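You operate a simulated robot arm through the tools that you are given. There is no shell and no other tool.

The job below is to be done with a simulated robot arm. You get a single attempt, and the scene is never put back.

JOB
Pull out the emergency button, press reset, select HAND and press start.
Fine: all on the cabinet door, in that order; reset and start once each; the display ends on RUNNING; leave the door latch alone.

It is judged by the outcome, as a careful person would: the job done as asked, and still so three seconds after it is handed in. It fails if anything else is knocked over, pushed out of place, dropped, spilled or broken.

ROBOT AND FRAMES
A 6-joint arm with a fingered hand, fixed in place. Base frame: the origin is on the floor under the middle of its stand, x ahead of it, y to its left, z up. Readings come in m, rad, newtons and seconds.
With the tool pointing down near the work surface it reaches from about 0.1 to 0.7 m from the base axis. Its first joint turns from -2.897 to 2.897 rad. Payload 4 kg.
Tool frame: the origin (TCP) lies between the finger pads and is the grasp point; the fingertips stand 0.026 m ahead of it; z points along the fingers, y is the line along which they close. The gripper opens to 0.148 m; its body begins 0.073 m behind the TCP. The gripper is a hand of 3 fingers: y runs from the thumb to the fingers, the wrist lies at [0, 0, -0.239] in the tool frame, and closing takes about 1.5 s.
Orientation is that of the tool frame in the base frame, as [roll, pitch, yaw] about the fixed x, y, z axes, in that order (R = Rz(yaw) Ry(pitch) Rx(roll)). With the fingers straight down and closing along the base's y, the tool's x points along the base's -x, its y along +y and its z along -z.

CONTROLS
- The arm moves only by the tool apply_moves. Its argument "targets" is a list of rows, each a list of 3 entries, a list of its own where there are three numbers: the turn, a rotation vector about the tool's x, y, z in degrees, then the shift along the tool's x, y, z in m, then the finger opening in m, from 0 to 0.148. In form: [[[ax, ay, az], [tx, ty, tz], fingers], ...]. A call has 1 to 20 rows; each row is the pose to reach, as a shift and turn from the pose commanded when the call began, along the tool's axes at that moment. Each row takes 0.2 s and may step no farther than 0.05 m and 0.15 rad from the row before; otherwise, or with a gripper value out of range, the whole call is refused. Where a pose cannot be reached the arm comes as near as it can. A force on the tool above 40 N (or 10 N above the force at the start of the call, whichever is more), or a blocked arm, ends the call early, and 0.2 s more pass. Each finger travels about 0.153 m/s and halts on what it meets, pressing with about 23 N; the grip force reading is that of the motor and also rises with nothing between the fingers. The clock runs only during rows and for 0.2 s after the last one: add rows that repeat a pose to give the fingers time. The reply holds the time, the measured pose of the TCP, the force on the tool along the base axes, the opening and the grip force, in the units named above and with some noise, with the torque about the TCP (base axes, N m) and any sound that the robot's microphone picked up.
- Cameras (640 x 400 px; columns grow to the right, rows downward): "scene" is fixed at [0.3981, 0.6492, 1.6812]; the picture's right is [-1.00, 0.08, 0.00], its down [0.02, 0.29, -0.96] and it looks along [-0.08, -0.95, -0.29] (base axes); focal length 352 px, centre (320, 200). "wrist" rides on the gripper at [0.068, -0.039, -0.09] in the tool frame; the picture's right is [0.50, 0.87, 0.00], its down [-0.65, 0.38, -0.65] and it looks along [-0.57, 0.33, 0.76] (tool axes); focal length 222 px, centre (320, 200). There is no depth. A picture from a camera that has moved, and an enlarged one, comes with that camera's place and axes in the base frame and with its lens.
- camera(camera): a new picture of that camera. The clock stands still meanwhile.
- lift_body(by): slides the trunk up (or, below 0, down) by that many m; the arm rides with it, the base frame stays. It gives what a move gives, with no picture.
- set_grasp(shape): the hand has 3 fingers and takes this shape, open, in about a second: jaw (thumb against the fingers, like two jaws); tri (thumb and two fingers); tip (a fingertip pinch); poke (one finger out to press); point (the index stretched); flat (the hand flat); cup (the hand cupped); fist (a fist). The gripper value then closes the fingers along that shape, each until it touches; the sizes above hold for jaw. It gives what a move gives, with no picture.
- inspect(camera, box): a new picture of the part [left, top, right, bottom] of that camera's present view, enlarged. The clock stands still meanwhile.
- finish_job(): hands the job in; it is judged then, once.

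Places have to be worked out from the pictures, the camera data and where the tool is seen. Open the gripper and draw the arm clear of the work before you hand the job in, unless the task says otherwise.

The tools are called after "Request:" as name(argument=value, ...) on one line, values as JSON. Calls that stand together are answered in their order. apply_moves: Moves the arm, as the interface text tells. Its arguments: {"type":"object","properties":{"targets":{"type":"array","items":{"type":"array"}}},"required":["targets"]} The other tools are called the same way: lift_body (by) moves the trunk up or down; set_grasp (shape) gives the hand a shape; camera (camera) takes a picture; inspect (camera, box) takes an enlarged picture of a part of a camera's view; finish_job () hands the job in.

At the start:

```text
time_s: 0.0
tcp_pos: [0.2448, -0.3354, 1.4047]
tool_rot: [3.141, 0.0, 3.141]
wrist_force: [-0.2, 0.1, -0.5]
moment: [0.01, 0.05, -0.02]
finger_gap: 0.148
gripper_force: 0.0
shape: jaw
trunk travel left (down, up): [-0.525, 0.065]
```

scene: 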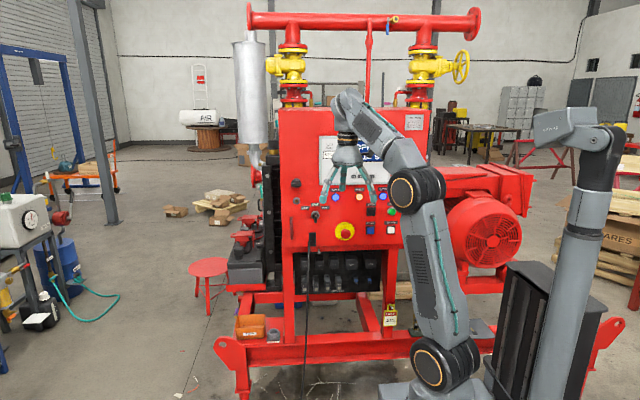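
wrist: 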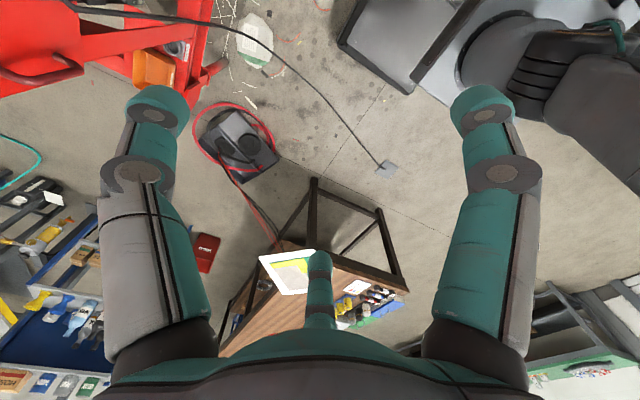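

I start by looking closely at the cabinet door in the scene view to find the controls.

Request:
inspect(camera="scene", box=[270, 100, 430, 260])

Request:
inspect(camera="scene", box=[290, 170, 410, 250])

```text
2.50 times, centred on (350, 180) of scene
camera zoom: at [0.3981, 0.6492, 1.6812], right [-1.0, 0.08, 0.0], down [0.02, 0.29, -0.96], along [-0.08, -0.95, -0.29], focal length 880 px, centre (245, 250)
```

zoom: 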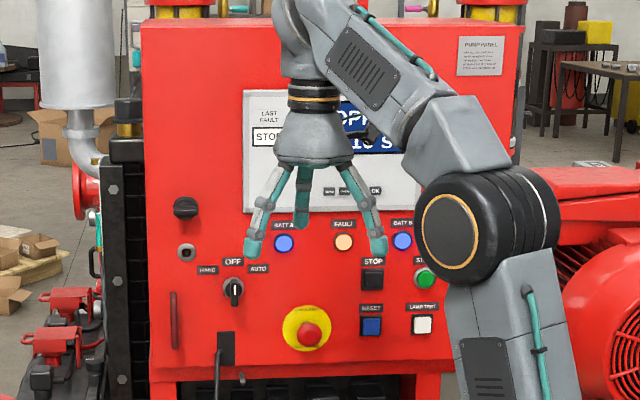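

```text
5.00 times, centred on (350, 210) of scene
camera zoom: at [0.3981, 0.6492, 1.6812], right [-1.0, 0.08, 0.0], down [0.02, 0.29, -0.96], along [-0.08, -0.95, -0.29], focal length 1761 px, centre (170, 150)
```

zoom: 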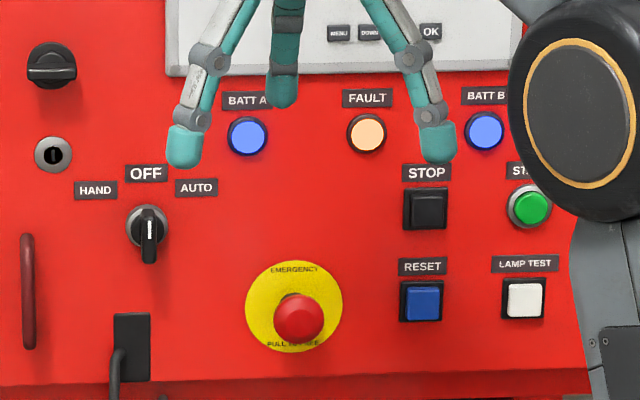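

The door faces the scene camera (+y), so its controls must be approached along -y; the E-stop looks to lie near x≈0.17, z≈1.1. I turn the hand about its own x axis so the fingers point to the door, keeping the TCP in place, well short of the door.

Request:
apply_moves(targets=[[[8, 0, 0], [0, 0, 0], 0.148], [[16, 0, 0], [0, 0, 0], 0.148], [[24, 0, 0], [0, 0, 0], 0.148], [[32, 0, 0], [0, 0, 0], 0.148], [[40, 0, 0], [0, 0, 0], 0.148], [[45, 0, 0], [0, 0, 0], 0.148]])

```text
time_s: 1.4
tcp_pos: [0.1462, -0.3781, 1.4813]
tool_rot: [-2.379, 0.001, -3.111]
wrist_force: [0.2, 0.3, 0.1]
moment: [-0.01, 0.01, 0.0]
finger_gap: 0.1476
gripper_force: 0.0
shape: jaw
out of reach, approached as far as the arm can: row 3, 4, 5, 6
trunk travel left (down, up): [-0.525, 0.065]
```

The arm could not hold the TCP still while turning; it drifted to (0.146, -0.378, 1.481). I look before continuing.

Request:
camera(camera="scene")

Request:
camera(camera="wrist")

```text
taken
```

scene: 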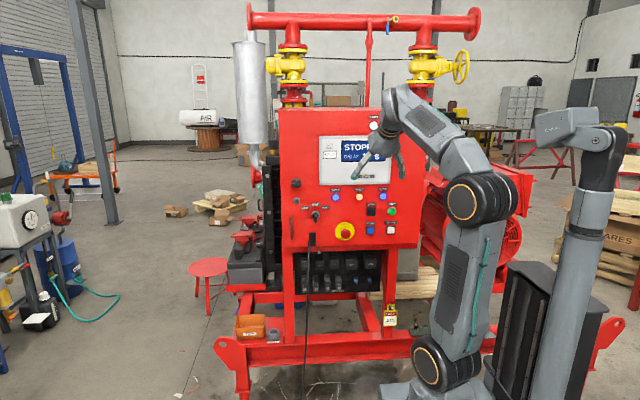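

```text
taken
camera wrist: at [0.0788, -0.3461, 1.5744], right [-0.52, 0.61, -0.6], down [0.63, 0.74, 0.21], along [0.58, -0.27, -0.77], focal length 222 px, centre (320, 200)
```

wrist: 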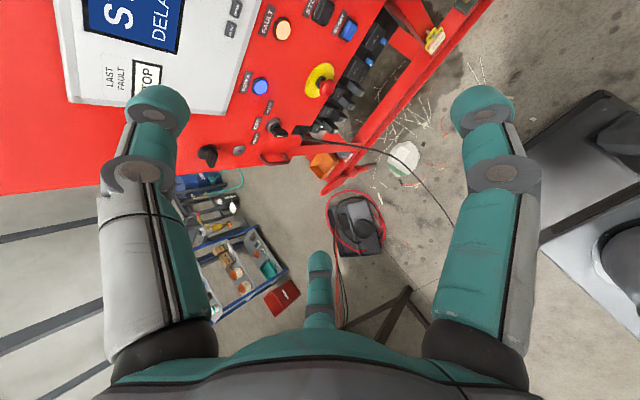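

Triangulating the E-stop from both views puts the door plane near y≈-0.68 and the button near (0.19, -0.68, 1.13). The arm was too folded, so I move the hand lower and a bit forward, still well clear of the door, before turning further.

Request:
apply_moves(targets=[[[0, 0, 0], [-0.01, 0.016, 0.035], 0.148], [[0, 0, 0], [-0.02, 0.032, 0.07], 0.148], [[0, 0, 0], [-0.03, 0.048, 0.105], 0.148], [[0, 0, 0], [-0.04, 0.064, 0.14], 0.148], [[0, 0, 0], [-0.05, 0.078, 0.177], 0.148], [[0, 0, 0], [-0.05, 0.078, 0.177], 0.148]])

```text
time_s: 2.8
tcp_pos: [0.1024, -0.4598, 1.3321]
tool_rot: [-2.371, 0.02, -3.096]
wrist_force: [0.0, -0.7, 0.5]
moment: [0.0, 0.01, 0.02]
finger_gap: 0.1478
gripper_force: 0.1
shape: jaw
out of reach, approached as far as the arm can: row 1, 2, 3, 4, 5, 6
trunk travel left (down, up): [-0.525, 0.065]
```

The pose is still reported out of reach, which suggests a wrist-roll limit rather than distance. I try rolling the hand about its own axis toward the arm's natural posture (closing direction horizontal) and see whether the limit clears.

Request:
apply_moves(targets=[[[0, 0, 8], [0, 0, 0], 0.148], [[0, 0, 16], [0, 0, 0], 0.148], [[0, 0, 24], [0, 0, 0], 0.148], [[0, 0, 32], [0, 0, 0], 0.148], [[0, 0, 32], [0, 0, 0], 0.148]])

```text
time_s: 4.0
tcp_pos: [0.0191, -0.4519, 1.315]
tool_rot: [-2.458, 0.42, 2.803]
wrist_force: [0.1, 0.1, 0.4]
moment: [0.0, 0.01, 0.01]
finger_gap: 0.1482
gripper_force: 0.0
shape: jaw
out of reach, approached as far as the arm can: row 1, 2, 3, 4, 5
trunk travel left (down, up): [-0.525, 0.065]
```

Rolling that way made the drift worse, so the limit lies on that side. I roll the opposite way.

Request:
apply_moves(targets=[[[0, 0, -8], [0, 0, 0], 0.148], [[0, 0, -16], [0, 0, 0], 0.148], [[0, 0, -24], [0, 0, 0], 0.148], [[0, 0, -32], [0, 0, 0], 0.148], [[0, 0, -40], [0, 0, 0], 0.148], [[0, 0, -48], [0, 0, 0], 0.148], [[0, 0, -56], [0, 0, 0], 0.148], [[0, 0, -64], [0, 0, 0], 0.148], [[0, 0, -72], [0, 0, 0], 0.148], [[0, 0, -72], [0, 0, 0], 0.148]])

```text
time_s: 6.2
tcp_pos: [0.0167, -0.4506, 1.3203]
tool_rot: [-2.488, -0.449, -2.56]
wrist_force: [0.0, 0.1, 0.2]
moment: [0.0, 0.03, -0.01]
finger_gap: 0.1481
gripper_force: 0.1
shape: jaw
trunk travel left (down, up): [-0.525, 0.065]
```

The roll limit has cleared: the pose (0.017, -0.451, 1.320) is reached with no warning. I now turn the tool to z = -Y (facing the door), x = up, y = -X, while shifting to about (0.15, -0.50, 1.25), which leaves ~0.15 m to the door.

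Request:
apply_moves(targets=[[[1.91, 4.89, -5.26], [-0.0118, -0.0083, 0.0101], 0.148], [[3.82, 9.78, -10.51], [-0.0235, -0.0166, 0.0202], 0.148], [[5.73, 14.67, -15.77], [-0.0353, -0.025, 0.0304], 0.148], [[7.64, 19.56, -21.02], [-0.047, -0.0333, 0.0405], 0.148], [[9.56, 24.44, -26.28], [-0.0588, -0.0416, 0.0506], 0.148], [[11.47, 29.33, -31.53], [-0.0705, -0.0499, 0.0607], 0.148], [[13.38, 34.22, -36.79], [-0.0823, -0.0583, 0.0709], 0.148], [[15.29, 39.11, -42.04], [-0.094, -0.0666, 0.081], 0.148], [[17.2, 44.0, -47.3], [-0.1058, -0.0749, 0.0911], 0.148], [[17.2, 44.0, -47.3], [-0.1058, -0.0749, 0.0911], 0.148]])

```text
time_s: 8.4
tcp_pos: [0.1511, -0.5018, 1.2501]
tool_rot: [2.69, -1.57, -1.118]
wrist_force: [-0.2, 0.7, 0.0]
moment: [0.02, -0.01, -0.01]
finger_gap: 0.1479
gripper_force: 0.1
shape: jaw
out of reach, approached as far as the arm can: row 4, 5, 6, 7
trunk travel left (down, up): [-0.525, 0.065]
```

The hand now faces the door at (0.151, -0.502, 1.250) as planned. I take both pictures to localise the controls.

Request:
camera(camera="wrist")

Request:
camera(camera="scene")

Request:
inspect(camera="scene", box=[270, 100, 430, 260])

```text
taken
camera wrist: at [0.1893, -0.41, 1.3175], right [-0.87, 0.0, 0.5], down [-0.38, 0.65, -0.65], along [-0.33, -0.76, -0.57], focal length 222 px, centre (320, 200)
```

wrist: 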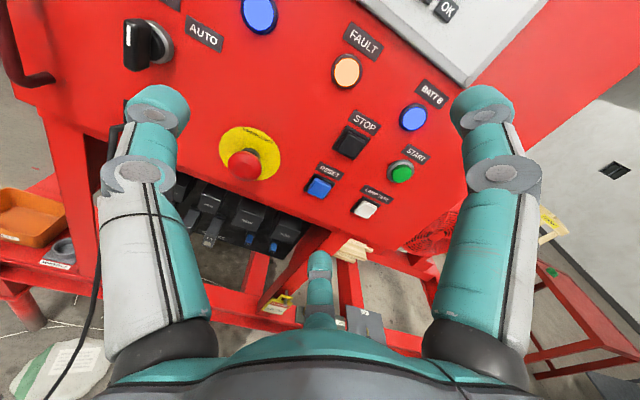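

```text
taken
```

scene: 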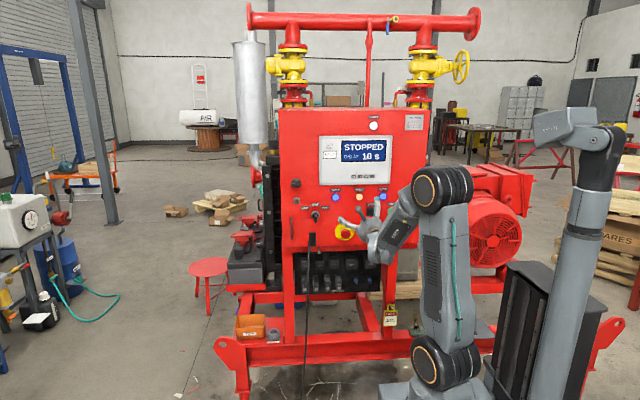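

```text
2.50 times, centred on (350, 180) of scene
camera zoom: at [0.3981, 0.6492, 1.6812], right [-1.0, 0.08, 0.0], down [0.02, 0.29, -0.96], along [-0.08, -0.95, -0.29], focal length 880 px, centre (245, 250)
```

zoom: 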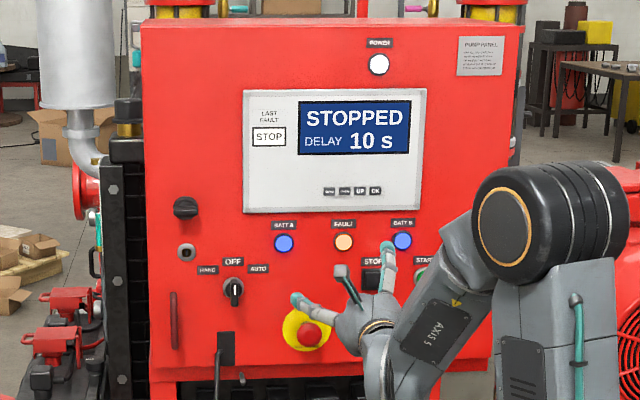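

The display reads STOPPED / DELAY 10 s. Triangulation gives the door plane at y≈-0.673 and the E-stop head centre near (0.19, -0.645, 1.144). Before approaching I partly close the hand here in free space to see how the fingers move.

Request:
apply_moves(targets=[[[0, 0, 0], [0, 0, 0], 0.07], [[0, 0, 0], [0, 0, 0], 0.07], [[0, 0, 0], [0, 0, 0], 0.07], [[0, 0, 0], [0, 0, 0], 0.07]])

Request:
camera(camera="wrist")

Request:
inspect(camera="scene", box=[310, 160, 430, 280])

```text
time_s: 9.4
tcp_pos: [0.1497, -0.5014, 1.25]
tool_rot: [-2.643, -1.568, -2.071]
wrist_force: [-0.1, 0.1, -0.4]
moment: [-0.03, -0.02, -0.01]
finger_gap: 0.0707
gripper_force: 0.1
shape: jaw
trunk travel left (down, up): [-0.525, 0.065]
```

```text
taken
camera wrist: at [0.189, -0.41, 1.318], right [-0.87, 0.0, 0.5], down [-0.38, 0.65, -0.65], along [-0.33, -0.76, -0.57], focal length 222 px, centre (320, 200)
```

wrist: 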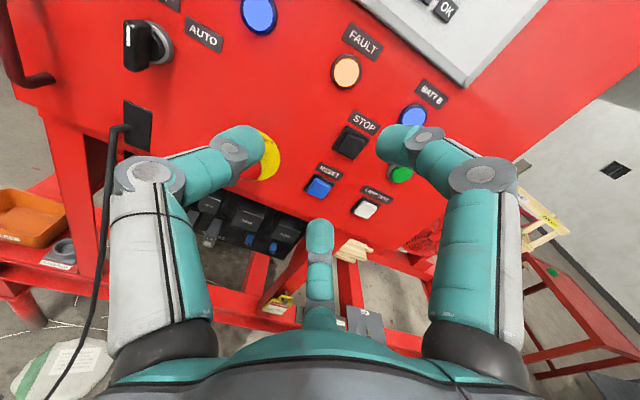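

```text
3.33 times, centred on (370, 220) of scene
camera zoom: at [0.3981, 0.6492, 1.6812], right [-1.0, 0.08, 0.0], down [0.02, 0.29, -0.96], along [-0.08, -0.95, -0.29], focal length 1174 px, centre (153, 133)
```

zoom: 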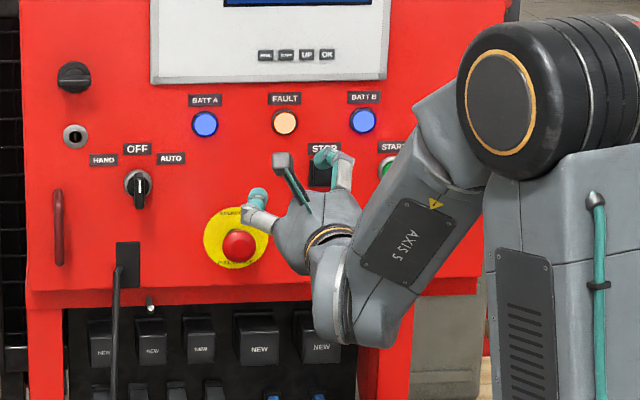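

The three fingers curl in symmetrically toward the tool axis, which suits the round mushroom head. I move in front of the E-stop (x≈0.197, z≈1.145) at y≈-0.52, still ~0.1 m clear of it, with the fingers open again, and look once more.

Request:
apply_moves(targets=[[[0, 0, 0], [-0.035, -0.016, 0.006], 0.1], [[0, 0, 0], [-0.07, -0.032, 0.012], 0.1], [[0, 0, 0], [-0.105, -0.047, 0.0185], 0.1], [[0, 0, 0], [-0.105, -0.047, 0.0185], 0.1]])

Request:
camera(camera="wrist")

Request:
inspect(camera="scene", box=[290, 170, 410, 250])

```text
time_s: 10.4
tcp_pos: [0.2002, -0.5199, 1.1464]
tool_rot: [-2.562, -1.569, -2.147]
wrist_force: [0.0, 0.1, 0.8]
moment: [-0.01, 0.0, -0.03]
finger_gap: 0.0994
gripper_force: 0.1
shape: jaw
trunk travel left (down, up): [-0.525, 0.065]
```

```text
taken
camera wrist: at [0.2387, -0.4285, 1.2139], right [-0.87, 0.0, 0.5], down [-0.38, 0.65, -0.65], along [-0.33, -0.76, -0.57], focal length 222 px, centre (320, 200)
```

wrist: 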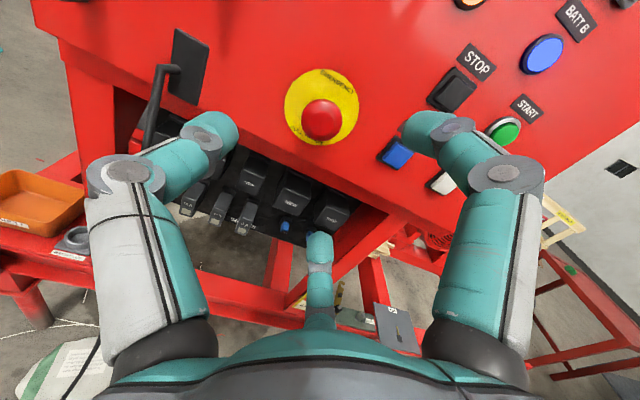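

```text
5.00 times, centred on (350, 210) of scene
camera zoom: at [0.3981, 0.6492, 1.6812], right [-1.0, 0.08, 0.0], down [0.02, 0.29, -0.96], along [-0.08, -0.95, -0.29], focal length 1761 px, centre (170, 150)
```

zoom: 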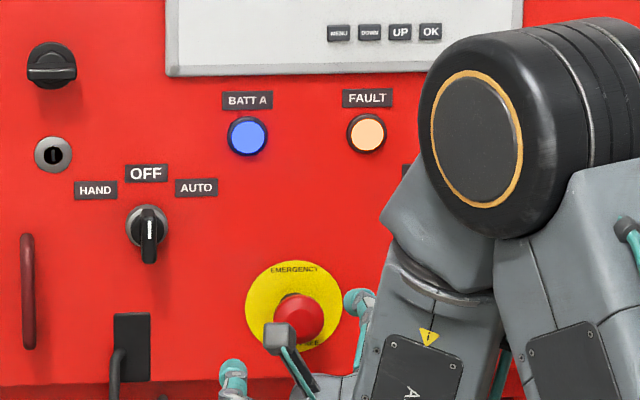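

The two wrist views agree: disc centre at (0.197, -0.670, 1.146), so the tool axis is nearly on it (3 mm too far in +x). I correct that and advance 0.09 m with the fingers open at 0.10.

Request:
apply_moves(targets=[[[0, 0, 0], [0, 0.003, 0.03], 0.1], [[0, 0, 0], [0, 0.003, 0.06], 0.1], [[0, 0, 0], [0, 0.003, 0.09], 0.1], [[0, 0, 0], [0, 0.003, 0.09], 0.1]])

Request:
camera(camera="wrist")

Request:
inspect(camera="scene", box=[290, 190, 410, 270])

```text
time_s: 11.4
tcp_pos: [0.1991, -0.6145, 1.1435]
tool_rot: [-2.739, -1.569, -1.974]
wrist_force: [0.5, -1.4, -0.5]
moment: [0.01, 0.0, 0.02]
finger_gap: 0.0997
gripper_force: 0.1
shape: jaw
trunk travel left (down, up): [-0.525, 0.065]
```

```text
taken
camera wrist: at [0.2368, -0.5233, 1.2119], right [-0.87, 0.0, 0.5], down [-0.38, 0.65, -0.65], along [-0.33, -0.76, -0.57], focal length 222 px, centre (320, 200)
```

wrist: 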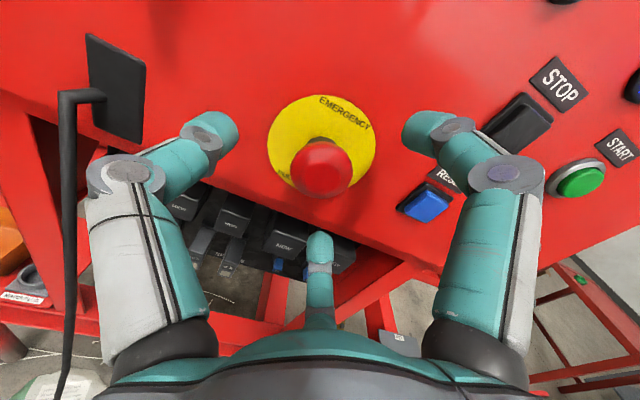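

```text
5.00 times, centred on (350, 230) of scene
camera zoom: at [0.3981, 0.6492, 1.6812], right [-1.0, 0.08, 0.0], down [0.02, 0.29, -0.96], along [-0.08, -0.95, -0.29], focal length 1761 px, centre (170, 50)
```

zoom: 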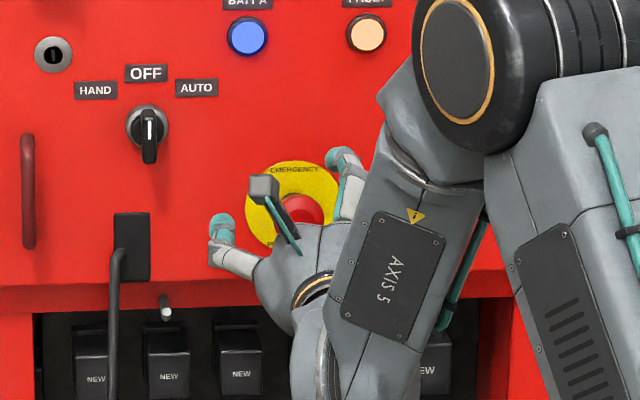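

The axis is on the button within ~2 mm and the head's apparent mid-plane is at y≈-0.642; the fingertips are at about y≈-0.640. I advance 0.022 m so the tips surround the head (about 8 mm short of the door) and then close slowly.

Request:
apply_moves(targets=[[[0, 0, 0], [0.002, 0.001, 0.011], 0.1], [[0, 0, 0], [0.002, 0.001, 0.022], 0.1], [[0, 0, 0], [0.002, 0.001, 0.022], 0.1]])

Request:
camera(camera="wrist")

```text
time_s: 12.2
tcp_pos: [0.196, -0.6332, 1.1463]
tool_rot: [-2.811, -1.57, -1.9]
wrist_force: [-0.4, 0.0, 0.2]
moment: [0.0, 0.03, 0.03]
finger_gap: 0.0995
gripper_force: 0.0
shape: jaw
trunk travel left (down, up): [-0.525, 0.065]
```

```text
taken
camera wrist: at [0.236, -0.5431, 1.214], right [-0.87, 0.0, 0.5], down [-0.38, 0.65, -0.65], along [-0.33, -0.76, -0.57], focal length 222 px, centre (320, 200)
```

wrist: 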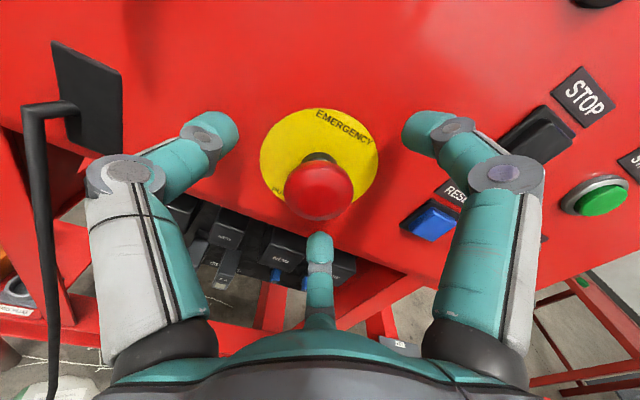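

Fingers surround the head without contact and stay clear of RESET/STOP. Now I close on the button.

Request:
apply_moves(targets=[[[0, 0, 0], [0, 0, 0], 0.08], [[0, 0, 0], [0, 0, 0], 0.06], [[0, 0, 0], [0, 0, 0], 0.04], [[0, 0, 0], [0, 0, 0], 0.02], [[0, 0, 0], [0, 0, 0], 0.01], [[0, 0, 0], [0, 0, 0], 0.0], [[0, 0, 0], [0, 0, 0], 0.0], [[0, 0, 0], [0, 0, 0], 0.0]])

Request:
camera(camera="wrist")

```text
time_s: 14.0
tcp_pos: [0.1976, -0.6361, 1.1458]
tool_rot: [-2.811, -1.568, -1.901]
wrist_force: [0.6, -11.7, -0.7]
moment: [0.17, -0.06, -0.06]
finger_gap: 0.0249
gripper_force: 23.0
shape: jaw
trunk travel left (down, up): [-0.525, 0.065]
```

```text
taken
camera wrist: at [0.2361, -0.5447, 1.2136], right [-0.87, 0.0, 0.5], down [-0.38, 0.66, -0.65], along [-0.33, -0.76, -0.57], focal length 222 px, centre (320, 200)
```

wrist: 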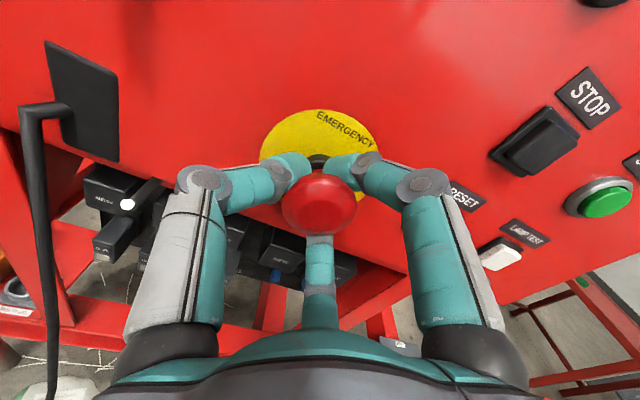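

The fingers have hooked behind the mushroom head (gap 0.025, force -11.7 N along y, i.e. it is seated in the grip). I pull out along +y in small steps and watch force and sound.

Request:
apply_moves(targets=[[[0, 0, 0], [0, 0, -0.002], 0.0], [[0, 0, 0], [0, 0, -0.004], 0.0], [[0, 0, 0], [0, 0, -0.006], 0.0]])

```text
time_s: 14.8
tcp_pos: [0.1954, -0.6328, 1.1468]
tool_rot: [3.135, -1.569, -1.564]
wrist_force: [5.7, -36.5, -6.0]
moment: [0.02, -0.04, 0.1]
finger_gap: 0.0238
gripper_force: 23.5
shape: jaw
trunk travel left (down, up): [-0.525, 0.065]
stopped in row 3: the force on the tool passed its limit at 42 N (the readings are from after the stop); the commanded pose is now the measured one
```

The pull stopped at 42 N with no sound reported. I check whether the button has moved.

Request:
camera(camera="wrist")

Request:
inspect(camera="wrist", box=[240, 90, 400, 250])

Request:
inspect(camera="scene", box=[270, 100, 430, 260])

```text
taken
camera wrist: at [0.2351, -0.5419, 1.214], right [-0.87, 0.0, 0.5], down [-0.38, 0.65, -0.65], along [-0.33, -0.76, -0.57], focal length 222 px, centre (320, 200)
```

wrist: 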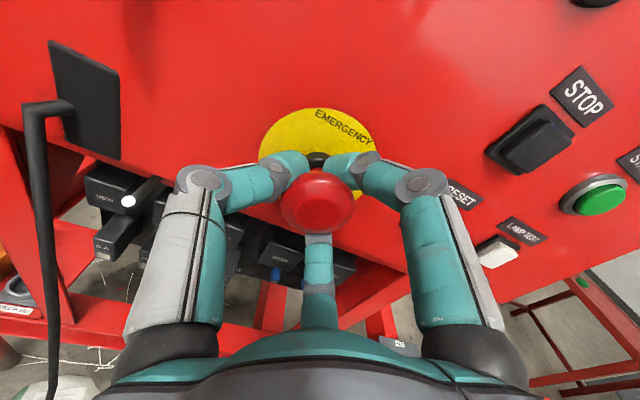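

```text
2.50 times, centred on (320, 170) of wrist
camera zoom: at [0.2351, -0.5419, 1.214], right [-0.87, 0.0, 0.5], down [-0.38, 0.65, -0.65], along [-0.33, -0.76, -0.57], focal length 555 px, centre (320, 275)
```

zoom: 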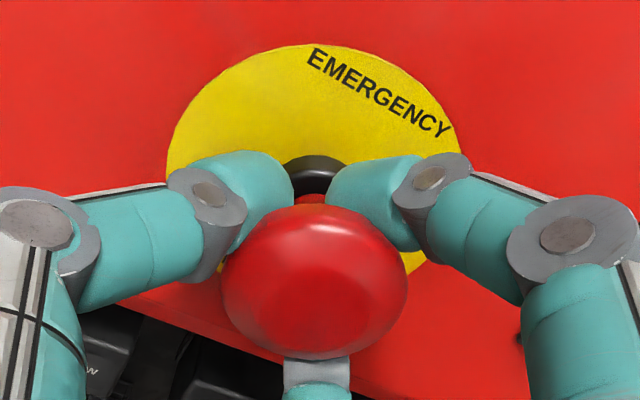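

```text
2.50 times, centred on (350, 180) of scene
camera zoom: at [0.3981, 0.6492, 1.6812], right [-1.0, 0.08, 0.0], down [0.02, 0.29, -0.96], along [-0.08, -0.95, -0.29], focal length 880 px, centre (245, 250)
```

zoom: 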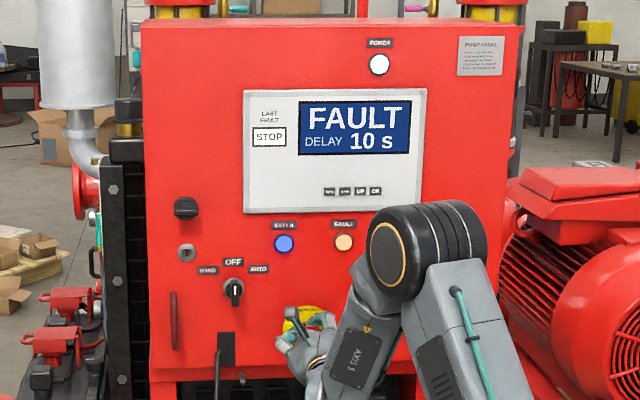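

The display has changed from STOPPED to FAULT, so the E-stop appears pulled out and sitting on its end stop. I open the fingers in place to 0.10 and back straight out.

Request:
apply_moves(targets=[[[0, 0, 0], [0, 0, 0], 0.04], [[0, 0, 0], [0, 0, 0], 0.08], [[0, 0, 0], [0, 0, 0], 0.1], [[0, 0, 0], [0, 0, 0], 0.1], [[0, 0, 0], [0, 0, -0.03], 0.1], [[0, 0, 0], [0, 0, -0.07], 0.1], [[0, 0, 0], [0, 0, -0.11], 0.1], [[0, 0, 0], [0, 0, -0.11], 0.1]])

Request:
camera(camera="wrist")

Request:
inspect(camera="scene", box=[270, 100, 430, 260])

```text
time_s: 16.6
tcp_pos: [0.1933, -0.5145, 1.1487]
tool_rot: [-0.56, -1.569, 2.132]
wrist_force: [-0.6, 0.8, -0.6]
moment: [-0.05, 0.01, -0.01]
finger_gap: 0.0997
gripper_force: 0.0
shape: jaw
trunk travel left (down, up): [-0.525, 0.065]
```

```text
taken
camera wrist: at [0.2326, -0.4237, 1.217], right [-0.87, 0.0, 0.5], down [-0.38, 0.65, -0.66], along [-0.33, -0.76, -0.57], focal length 222 px, centre (320, 200)
```

wrist: 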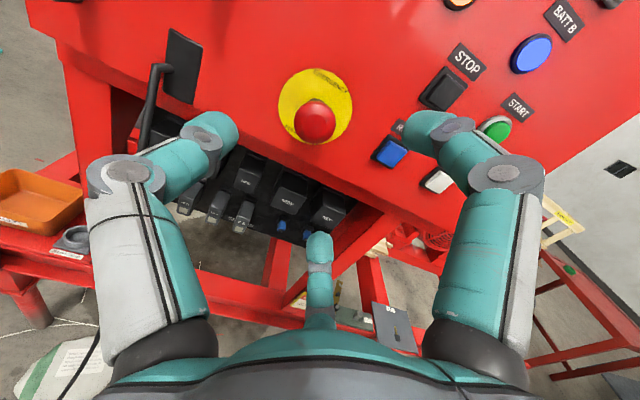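

```text
2.50 times, centred on (350, 180) of scene
camera zoom: at [0.3981, 0.6492, 1.6812], right [-1.0, 0.08, 0.0], down [0.02, 0.29, -0.96], along [-0.08, -0.95, -0.29], focal length 880 px, centre (245, 250)
```

zoom: 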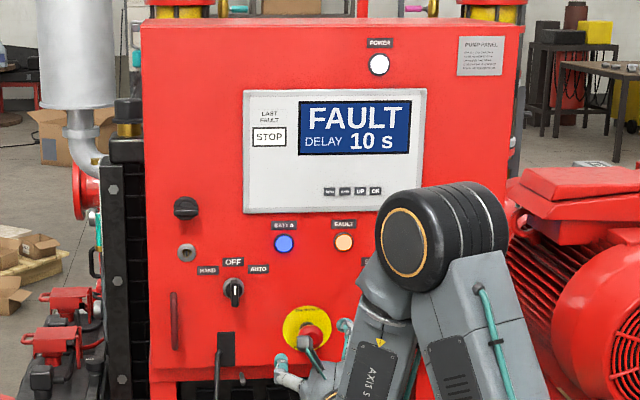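

The E-stop head now stands out from its plate and the display shows FAULT, waiting for reset. I back off a little, move in front of RESET (x≈0.095), and then shape the hand to poke well away from the door.

Request:
apply_moves(targets=[[[0, 0, 0], [0, 0.03, -0.01], 0.1], [[0, 0, 0], [0, 0.065, -0.02], 0.1], [[0, 0, 0], [0, 0.1, -0.03], 0.1], [[0, 0, 0], [0, 0.1, -0.03], 0.1]])

Request:
set_grasp(shape="poke")

Request:
camera(camera="wrist")

Request:
camera(camera="scene")

```text
time_s: 17.6
tcp_pos: [0.0963, -0.5144, 1.1559]
tool_rot: [-0.94, -1.569, 2.515]
wrist_force: [0.4, -0.1, 0.0]
moment: [0.0, -0.02, 0.01]
finger_gap: 0.0996
gripper_force: 0.1
shape: jaw
out of reach, approached as far as the arm can: row 2, 3, 4
trunk travel left (down, up): [-0.525, 0.065]
```

```text
time_s: 18.5
tcp_pos: [0.0979, -0.5141, 1.1564]
tool_rot: [-0.56, -1.57, 2.13]
wrist_force: [0.2, -0.2, 0.0]
moment: [-0.01, 0.01, 0.03]
finger_gap: 0.0
gripper_force: 0.0
shape: poke
trunk travel left (down, up): [-0.525, 0.065]
```

```text
taken
camera wrist: at [0.1364, -0.4227, 1.224], right [-0.87, 0.0, 0.5], down [-0.38, 0.65, -0.66], along [-0.33, -0.76, -0.57], focal length 222 px, centre (320, 200)
```

wrist: 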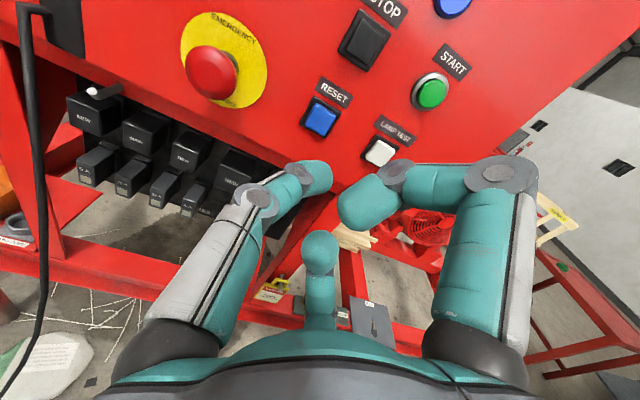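

```text
taken
```

scene: 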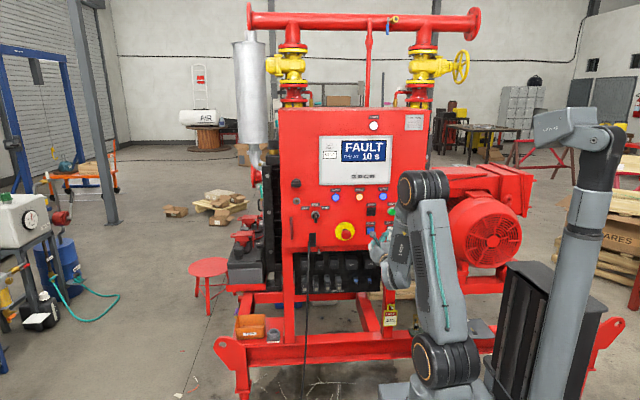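

The arm holds at y≈-0.514 (its near limit). In poke shape one finger reaches out near the tool axis; I zoom in to see which fingertip leads.

Request:
inspect(camera="wrist", box=[220, 60, 460, 300])

Request:
inspect(camera="scene", box=[320, 180, 430, 290])

```text
1.67 times, centred on (340, 180) of wrist
camera zoom: at [0.1364, -0.4227, 1.224], right [-0.87, 0.0, 0.5], down [-0.38, 0.65, -0.66], along [-0.33, -0.76, -0.57], focal length 370 px, centre (287, 233)
```

zoom: 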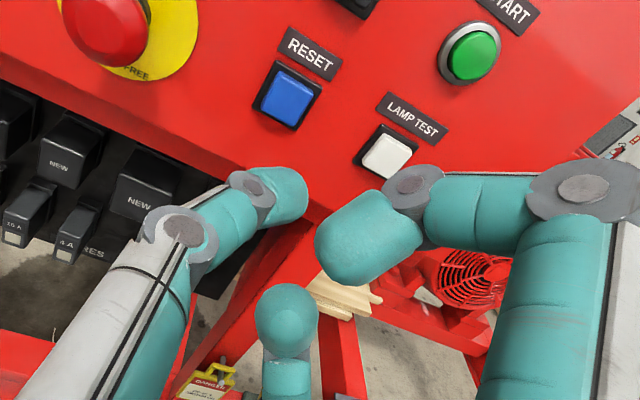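

```text
3.64 times, centred on (375, 235) of scene
camera zoom: at [0.3981, 0.6492, 1.6812], right [-1.0, 0.08, 0.0], down [0.02, 0.29, -0.96], along [-0.08, -0.95, -0.29], focal length 1281 px, centre (120, 73)
```

zoom: 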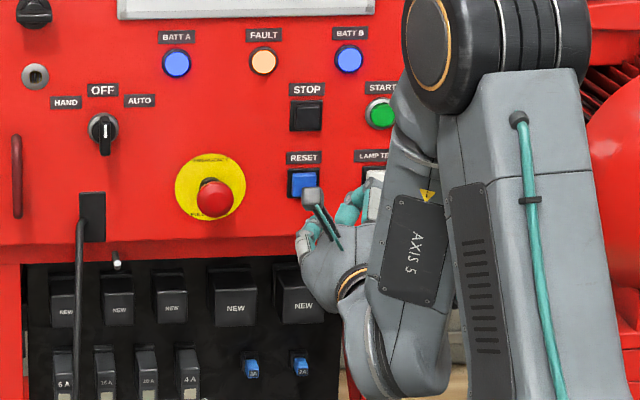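

RESET's face is near (0.092, -0.66, 1.147); the thumb tip is the poking finger and sits on the tool axis about 0.026 ahead of the TCP. I first test in place which gripper value keeps this shape.

Request:
apply_moves(targets=[[[0, 0, 0], [0, 0, 0], 0.0], [[0, 0, 0], [0, 0, 0], 0.0], [[0, 0, 0], [0, 0, 0], 0.0]])

Request:
inspect(camera="wrist", box=[220, 60, 460, 300])

```text
time_s: 19.3
tcp_pos: [0.0977, -0.5133, 1.1557]
tool_rot: [-0.556, -1.568, 2.127]
wrist_force: [-0.1, 0.1, 0.6]
moment: [-0.01, -0.01, 0.0]
finger_gap: 0.0
gripper_force: 23.0
shape: jaw
trunk travel left (down, up): [-0.525, 0.065]
```

```text
1.67 times, centred on (340, 180) of wrist
camera zoom: at [0.1364, -0.4227, 1.2241], right [-0.87, 0.0, 0.5], down [-0.38, 0.65, -0.66], along [-0.33, -0.76, -0.57], focal length 370 px, centre (287, 233)
```

zoom: 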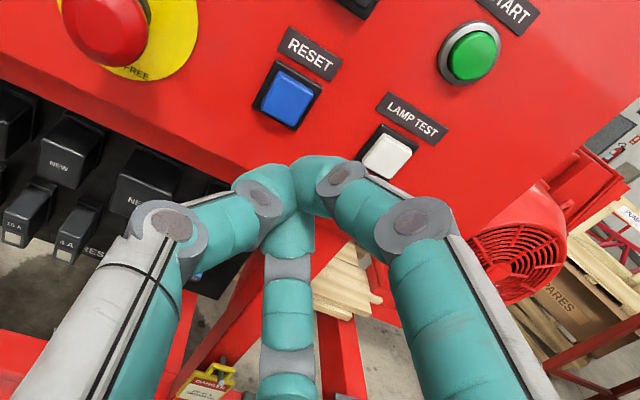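

Value 0.0 closed the hand and dropped the poke shape. I set poke again and test with the fully open value instead.

Request:
set_grasp(shape="poke")

Request:
apply_moves(targets=[[[0, 0, 0], [0, 0, 0], 0.148]])

Request:
inspect(camera="wrist", box=[220, 60, 460, 300])

```text
time_s: 20.2
tcp_pos: [0.0968, -0.5152, 1.1569]
tool_rot: [-0.556, -1.57, 2.128]
wrist_force: [1.0, 0.5, 0.6]
moment: [-0.01, 0.01, -0.03]
finger_gap: 0.0
gripper_force: 0.0
shape: poke
trunk travel left (down, up): [-0.525, 0.065]
```

```text
time_s: 20.6
tcp_pos: [0.0972, -0.5143, 1.1568]
tool_rot: [-0.55, -1.568, 2.121]
wrist_force: [0.5, 0.6, -0.5]
moment: [0.04, 0.03, 0.01]
finger_gap: 0.0
gripper_force: 0.1
shape: poke
trunk travel left (down, up): [-0.525, 0.065]
```

```text
1.67 times, centred on (340, 180) of wrist
camera zoom: at [0.1364, -0.4227, 1.2241], right [-0.87, 0.0, 0.5], down [-0.38, 0.65, -0.66], along [-0.33, -0.76, -0.57], focal length 370 px, centre (287, 233)
```

zoom: 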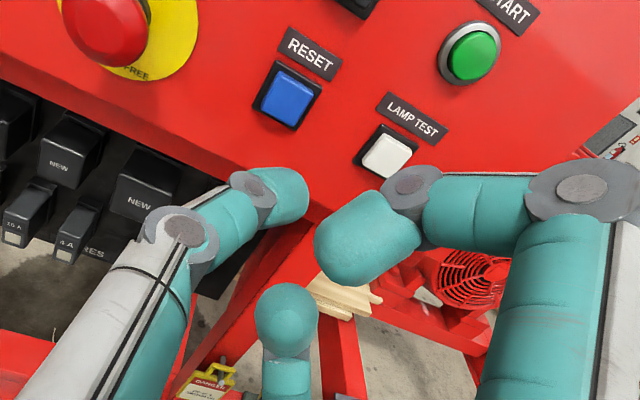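

Value 0.148 keeps the poke shape. I correct the aim (6 mm toward -x, ~10 mm down) and advance 0.06 m, leaving the tip about 4–5 cm short of RESET, then look.

Request:
apply_moves(targets=[[[0, 0, 0], [-0.0095, 0.006, 0.0], 0.148], [[0, 0, 0], [-0.0095, 0.006, 0.03], 0.148], [[0, 0, 0], [-0.0095, 0.006, 0.06], 0.148], [[0, 0, 0], [-0.0095, 0.006, 0.06], 0.148]])

Request:
camera(camera="wrist")

Request:
inspect(camera="wrist", box=[220, 60, 460, 300])

Request:
inspect(camera="scene", box=[340, 180, 420, 260])

```text
time_s: 21.6
tcp_pos: [0.0941, -0.5743, 1.1472]
tool_rot: [-0.128, -1.568, 1.7]
wrist_force: [-0.3, 0.0, 0.9]
moment: [0.02, 0.01, 0.02]
finger_gap: 0.0
gripper_force: 0.1
shape: poke
trunk travel left (down, up): [-0.525, 0.065]
```

```text
taken
camera wrist: at [0.1325, -0.4837, 1.2147], right [-0.87, 0.0, 0.5], down [-0.38, 0.65, -0.66], along [-0.33, -0.76, -0.57], focal length 222 px, centre (320, 200)
```

wrist: 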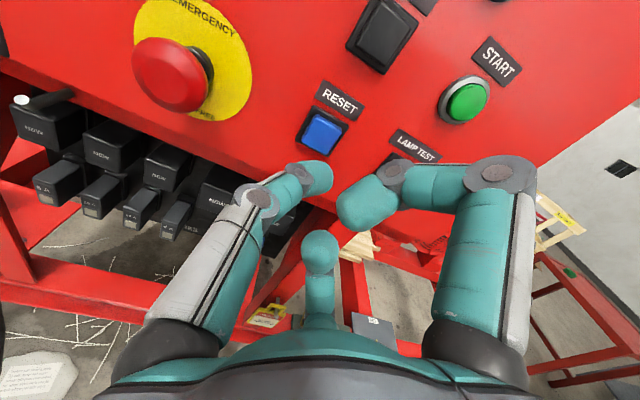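

```text
1.67 times, centred on (340, 180) of wrist
camera zoom: at [0.1325, -0.4837, 1.2147], right [-0.87, 0.0, 0.5], down [-0.38, 0.65, -0.66], along [-0.33, -0.76, -0.57], focal length 370 px, centre (287, 233)
```

zoom: 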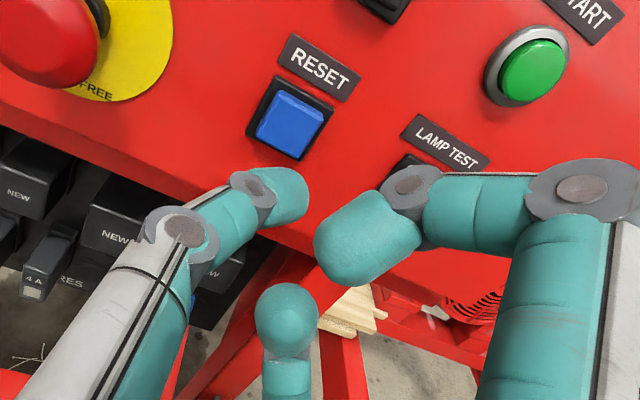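

```text
5.00 times, centred on (380, 220) of scene
camera zoom: at [0.3981, 0.6492, 1.6812], right [-1.0, 0.08, 0.0], down [0.02, 0.29, -0.96], along [-0.08, -0.95, -0.29], focal length 1761 px, centre (20, 100)
```

zoom: 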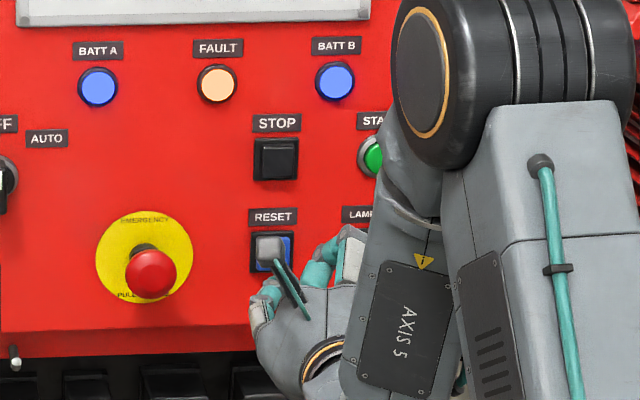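

RESET's centre works out at about (0.0895, -0.665, 1.1445); the axis needs 4 mm toward -x and 2–3 mm down. I correct and advance 0.04 m, leaving ~1.5 cm, then check the alignment before pressing.

Request:
apply_moves(targets=[[[0, 0, 0], [-0.0025, 0.004, 0.0], 0.148], [[0, 0, 0], [-0.0025, 0.004, 0.02], 0.148], [[0, 0, 0], [-0.0025, 0.004, 0.04], 0.148], [[0, 0, 0], [-0.0025, 0.004, 0.04], 0.148]])

Request:
inspect(camera="wrist", box=[220, 60, 460, 300])

Request:
inspect(camera="scene", box=[340, 180, 420, 260])

```text
time_s: 22.6
tcp_pos: [0.0892, -0.6142, 1.1443]
tool_rot: [2.743, -1.57, -1.172]
wrist_force: [-0.3, 0.1, 0.1]
moment: [0.03, -0.01, 0.03]
finger_gap: 0.0001
gripper_force: 0.0
shape: poke
trunk travel left (down, up): [-0.525, 0.065]
```

```text
1.67 times, centred on (340, 180) of wrist
camera zoom: at [0.1287, -0.523, 1.2125], right [-0.87, 0.0, 0.5], down [-0.38, 0.65, -0.66], along [-0.33, -0.76, -0.57], focal length 370 px, centre (287, 233)
```

zoom: 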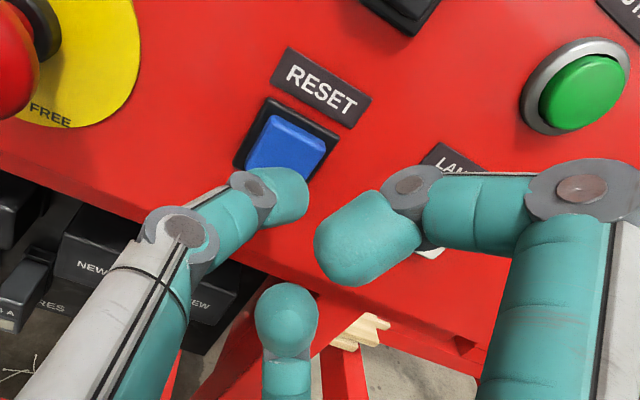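

```text
5.00 times, centred on (380, 220) of scene
camera zoom: at [0.3981, 0.6492, 1.6812], right [-1.0, 0.08, 0.0], down [0.02, 0.29, -0.96], along [-0.08, -0.95, -0.29], focal length 1761 px, centre (20, 100)
```

zoom: 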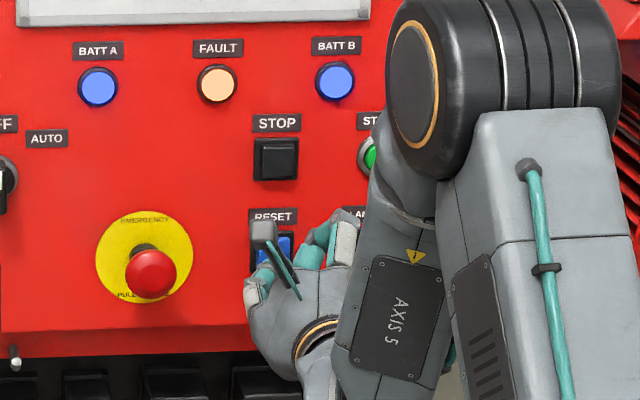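

The tool axis is now within ~1 mm of RESET's centre. I creep forward in small steps toward contact.

Request:
apply_moves(targets=[[[0, 0, 0], [0, 0, 0.005], 0.148], [[0, 0, 0], [0, 0, 0.01], 0.148], [[0, 0, 0], [0, 0, 0.013], 0.148], [[0, 0, 0], [0, 0, 0.016], 0.148]])

Request:
inspect(camera="wrist", box=[220, 60, 460, 300])

```text
time_s: 23.6
tcp_pos: [0.0872, -0.6295, 1.1438]
tool_rot: [-0.645, -1.57, 2.217]
wrist_force: [-0.1, -0.7, 0.1]
moment: [-0.01, 0.02, -0.02]
finger_gap: 0.0
gripper_force: 0.1
shape: poke
trunk travel left (down, up): [-0.525, 0.065]
```

```text
1.67 times, centred on (340, 180) of wrist
camera zoom: at [0.1283, -0.5385, 1.2113], right [-0.87, 0.0, 0.5], down [-0.38, 0.65, -0.66], along [-0.33, -0.76, -0.57], focal length 370 px, centre (287, 233)
```

zoom: 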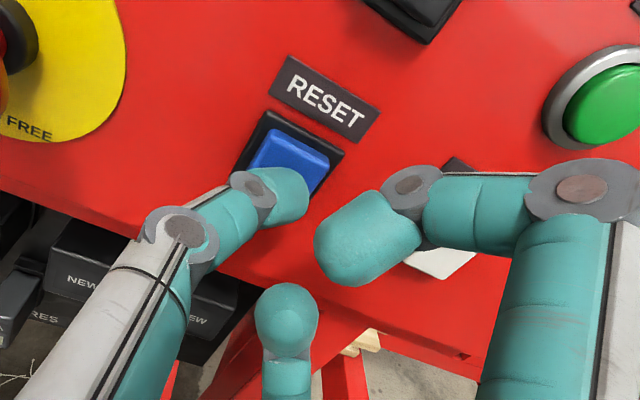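

No contact yet; the tip is closing on the button face. I continue in 2 mm steps.

Request:
apply_moves(targets=[[[0, 0, 0], [0, 0, 0.002], 0.148], [[0, 0, 0], [0, 0, 0.004], 0.148], [[0, 0, 0], [0, 0, 0.006], 0.148], [[0, 0, 0], [0, 0, 0.008], 0.148]])

Request:
inspect(camera="wrist", box=[220, 60, 460, 300])

Request:
inspect(camera="scene", box=[270, 100, 430, 260])

```text
time_s: 24.6
tcp_pos: [0.0887, -0.6382, 1.1445]
tool_rot: [-0.398, -1.57, 1.969]
wrist_force: [0.4, 3.0, 0.6]
moment: [-0.04, 0.0, 0.02]
finger_gap: 0.0002
gripper_force: 0.0
shape: poke
trunk travel left (down, up): [-0.525, 0.065]
heard: click
```

```text
1.67 times, centred on (340, 180) of wrist
camera zoom: at [0.1281, -0.5462, 1.2118], right [-0.87, 0.0, 0.5], down [-0.38, 0.65, -0.66], along [-0.33, -0.76, -0.57], focal length 370 px, centre (287, 233)
```

zoom: 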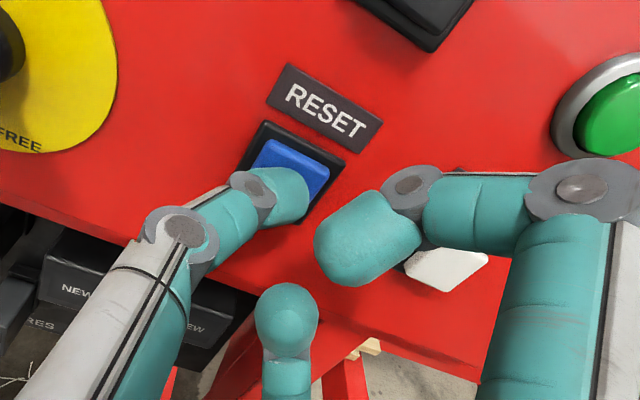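

```text
2.50 times, centred on (350, 180) of scene
camera zoom: at [0.3981, 0.6492, 1.6812], right [-1.0, 0.08, 0.0], down [0.02, 0.29, -0.96], along [-0.08, -0.95, -0.29], focal length 880 px, centre (245, 250)
```

zoom: 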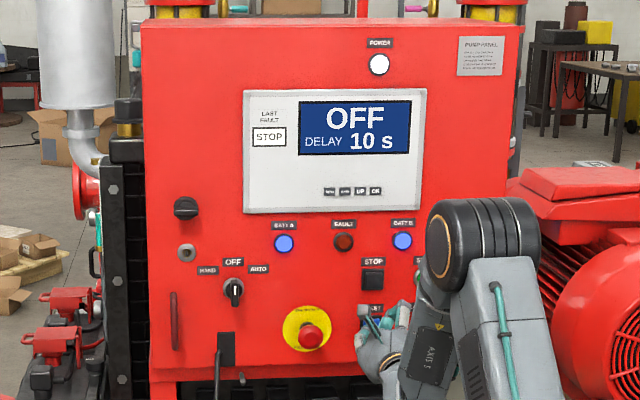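

A click was heard, the display now reads OFF and the FAULT lamp went dark, so RESET took on one press. I retreat straight back and move over to the selector, which I judge to be near (0.313, -0.665, 1.217).

Request:
apply_moves(targets=[[[0, 0, 0], [0, 0, -0.03], 0.148], [[0, 0, 0], [0, 0, -0.07], 0.148], [[0, 0, 0], [0, 0, -0.1], 0.148], [[0, 0, 0], [0.02, -0.04, -0.1], 0.148], [[0, 0, 0], [0.035, -0.085, -0.1], 0.148], [[0, 0, 0], [0.05, -0.13, -0.1], 0.148], [[0, 0, 0], [0.065, -0.175, -0.1], 0.148], [[0, 0, 0], [0.0725, -0.22, -0.1], 0.148], [[0, 0, 0], [0.0725, -0.224, -0.1], 0.148], [[0, 0, 0], [0.0725, -0.224, -0.1], 0.148]])

Request:
set_grasp(shape="jaw")

Request:
camera(camera="wrist")

Request:
inspect(camera="scene", box=[270, 100, 430, 260])

```text
time_s: 26.8
tcp_pos: [0.3117, -0.5395, 1.2176]
tool_rot: [-0.334, -1.568, 1.904]
wrist_force: [-0.7, 0.3, -0.6]
moment: [-0.03, 0.0, 0.0]
finger_gap: 0.0002
gripper_force: 0.1
shape: poke
trunk travel left (down, up): [-0.525, 0.065]
```

```text
time_s: 27.7
tcp_pos: [0.3111, -0.5394, 1.2162]
tool_rot: [-0.362, -1.57, 1.936]
wrist_force: [0.4, 0.3, -1.4]
moment: [0.02, -0.02, 0.04]
finger_gap: 0.1482
gripper_force: 0.1
shape: jaw
trunk travel left (down, up): [-0.525, 0.065]
```

```text
taken
camera wrist: at [0.3505, -0.4477, 1.2844], right [-0.87, 0.0, 0.5], down [-0.38, 0.65, -0.66], along [-0.33, -0.76, -0.57], focal length 222 px, centre (320, 200)
```

wrist: 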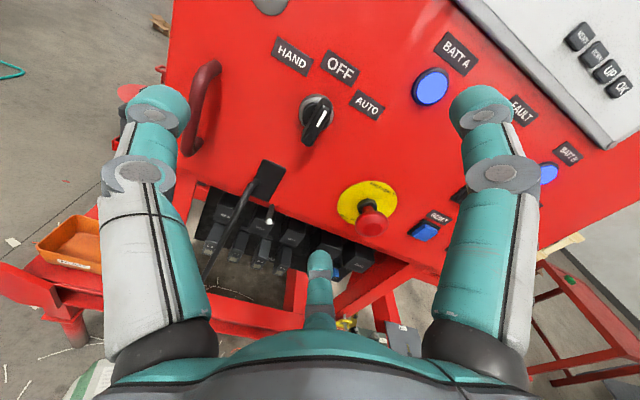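

```text
2.50 times, centred on (350, 180) of scene
camera zoom: at [0.3981, 0.6492, 1.6812], right [-1.0, 0.08, 0.0], down [0.02, 0.29, -0.96], along [-0.08, -0.95, -0.29], focal length 880 px, centre (245, 250)
```

zoom: 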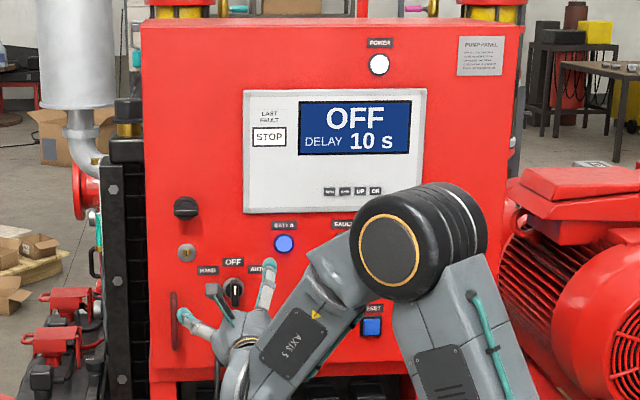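

I zoom in on the selector in the wrist view to see its handle direction and centre.

Request:
inspect(camera="wrist", box=[250, 40, 410, 200])

Request:
inspect(camera="scene", box=[280, 170, 360, 250])

```text
2.50 times, centred on (330, 120) of wrist
camera zoom: at [0.3505, -0.4477, 1.2844], right [-0.87, 0.0, 0.5], down [-0.38, 0.65, -0.66], along [-0.33, -0.76, -0.57], focal length 555 px, centre (295, 400)
```

zoom: 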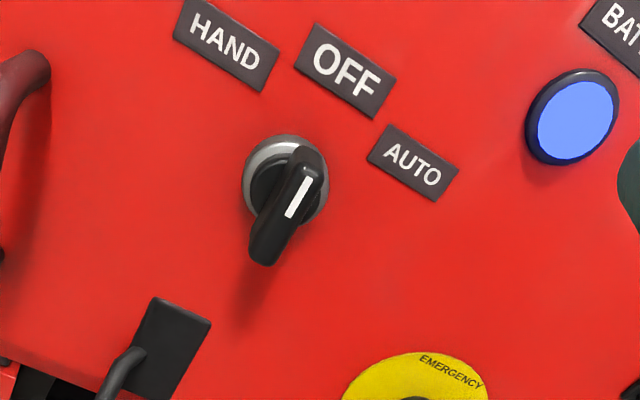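

```text
5.00 times, centred on (320, 210) of scene
camera zoom: at [0.3981, 0.6492, 1.6812], right [-1.0, 0.08, 0.0], down [0.02, 0.29, -0.96], along [-0.08, -0.95, -0.29], focal length 1761 px, centre (320, 150)
```

zoom: 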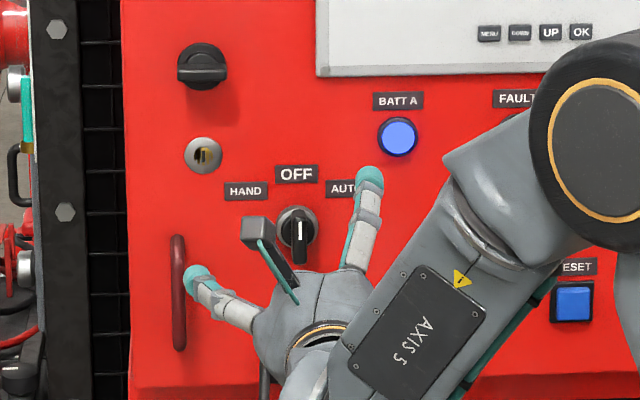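

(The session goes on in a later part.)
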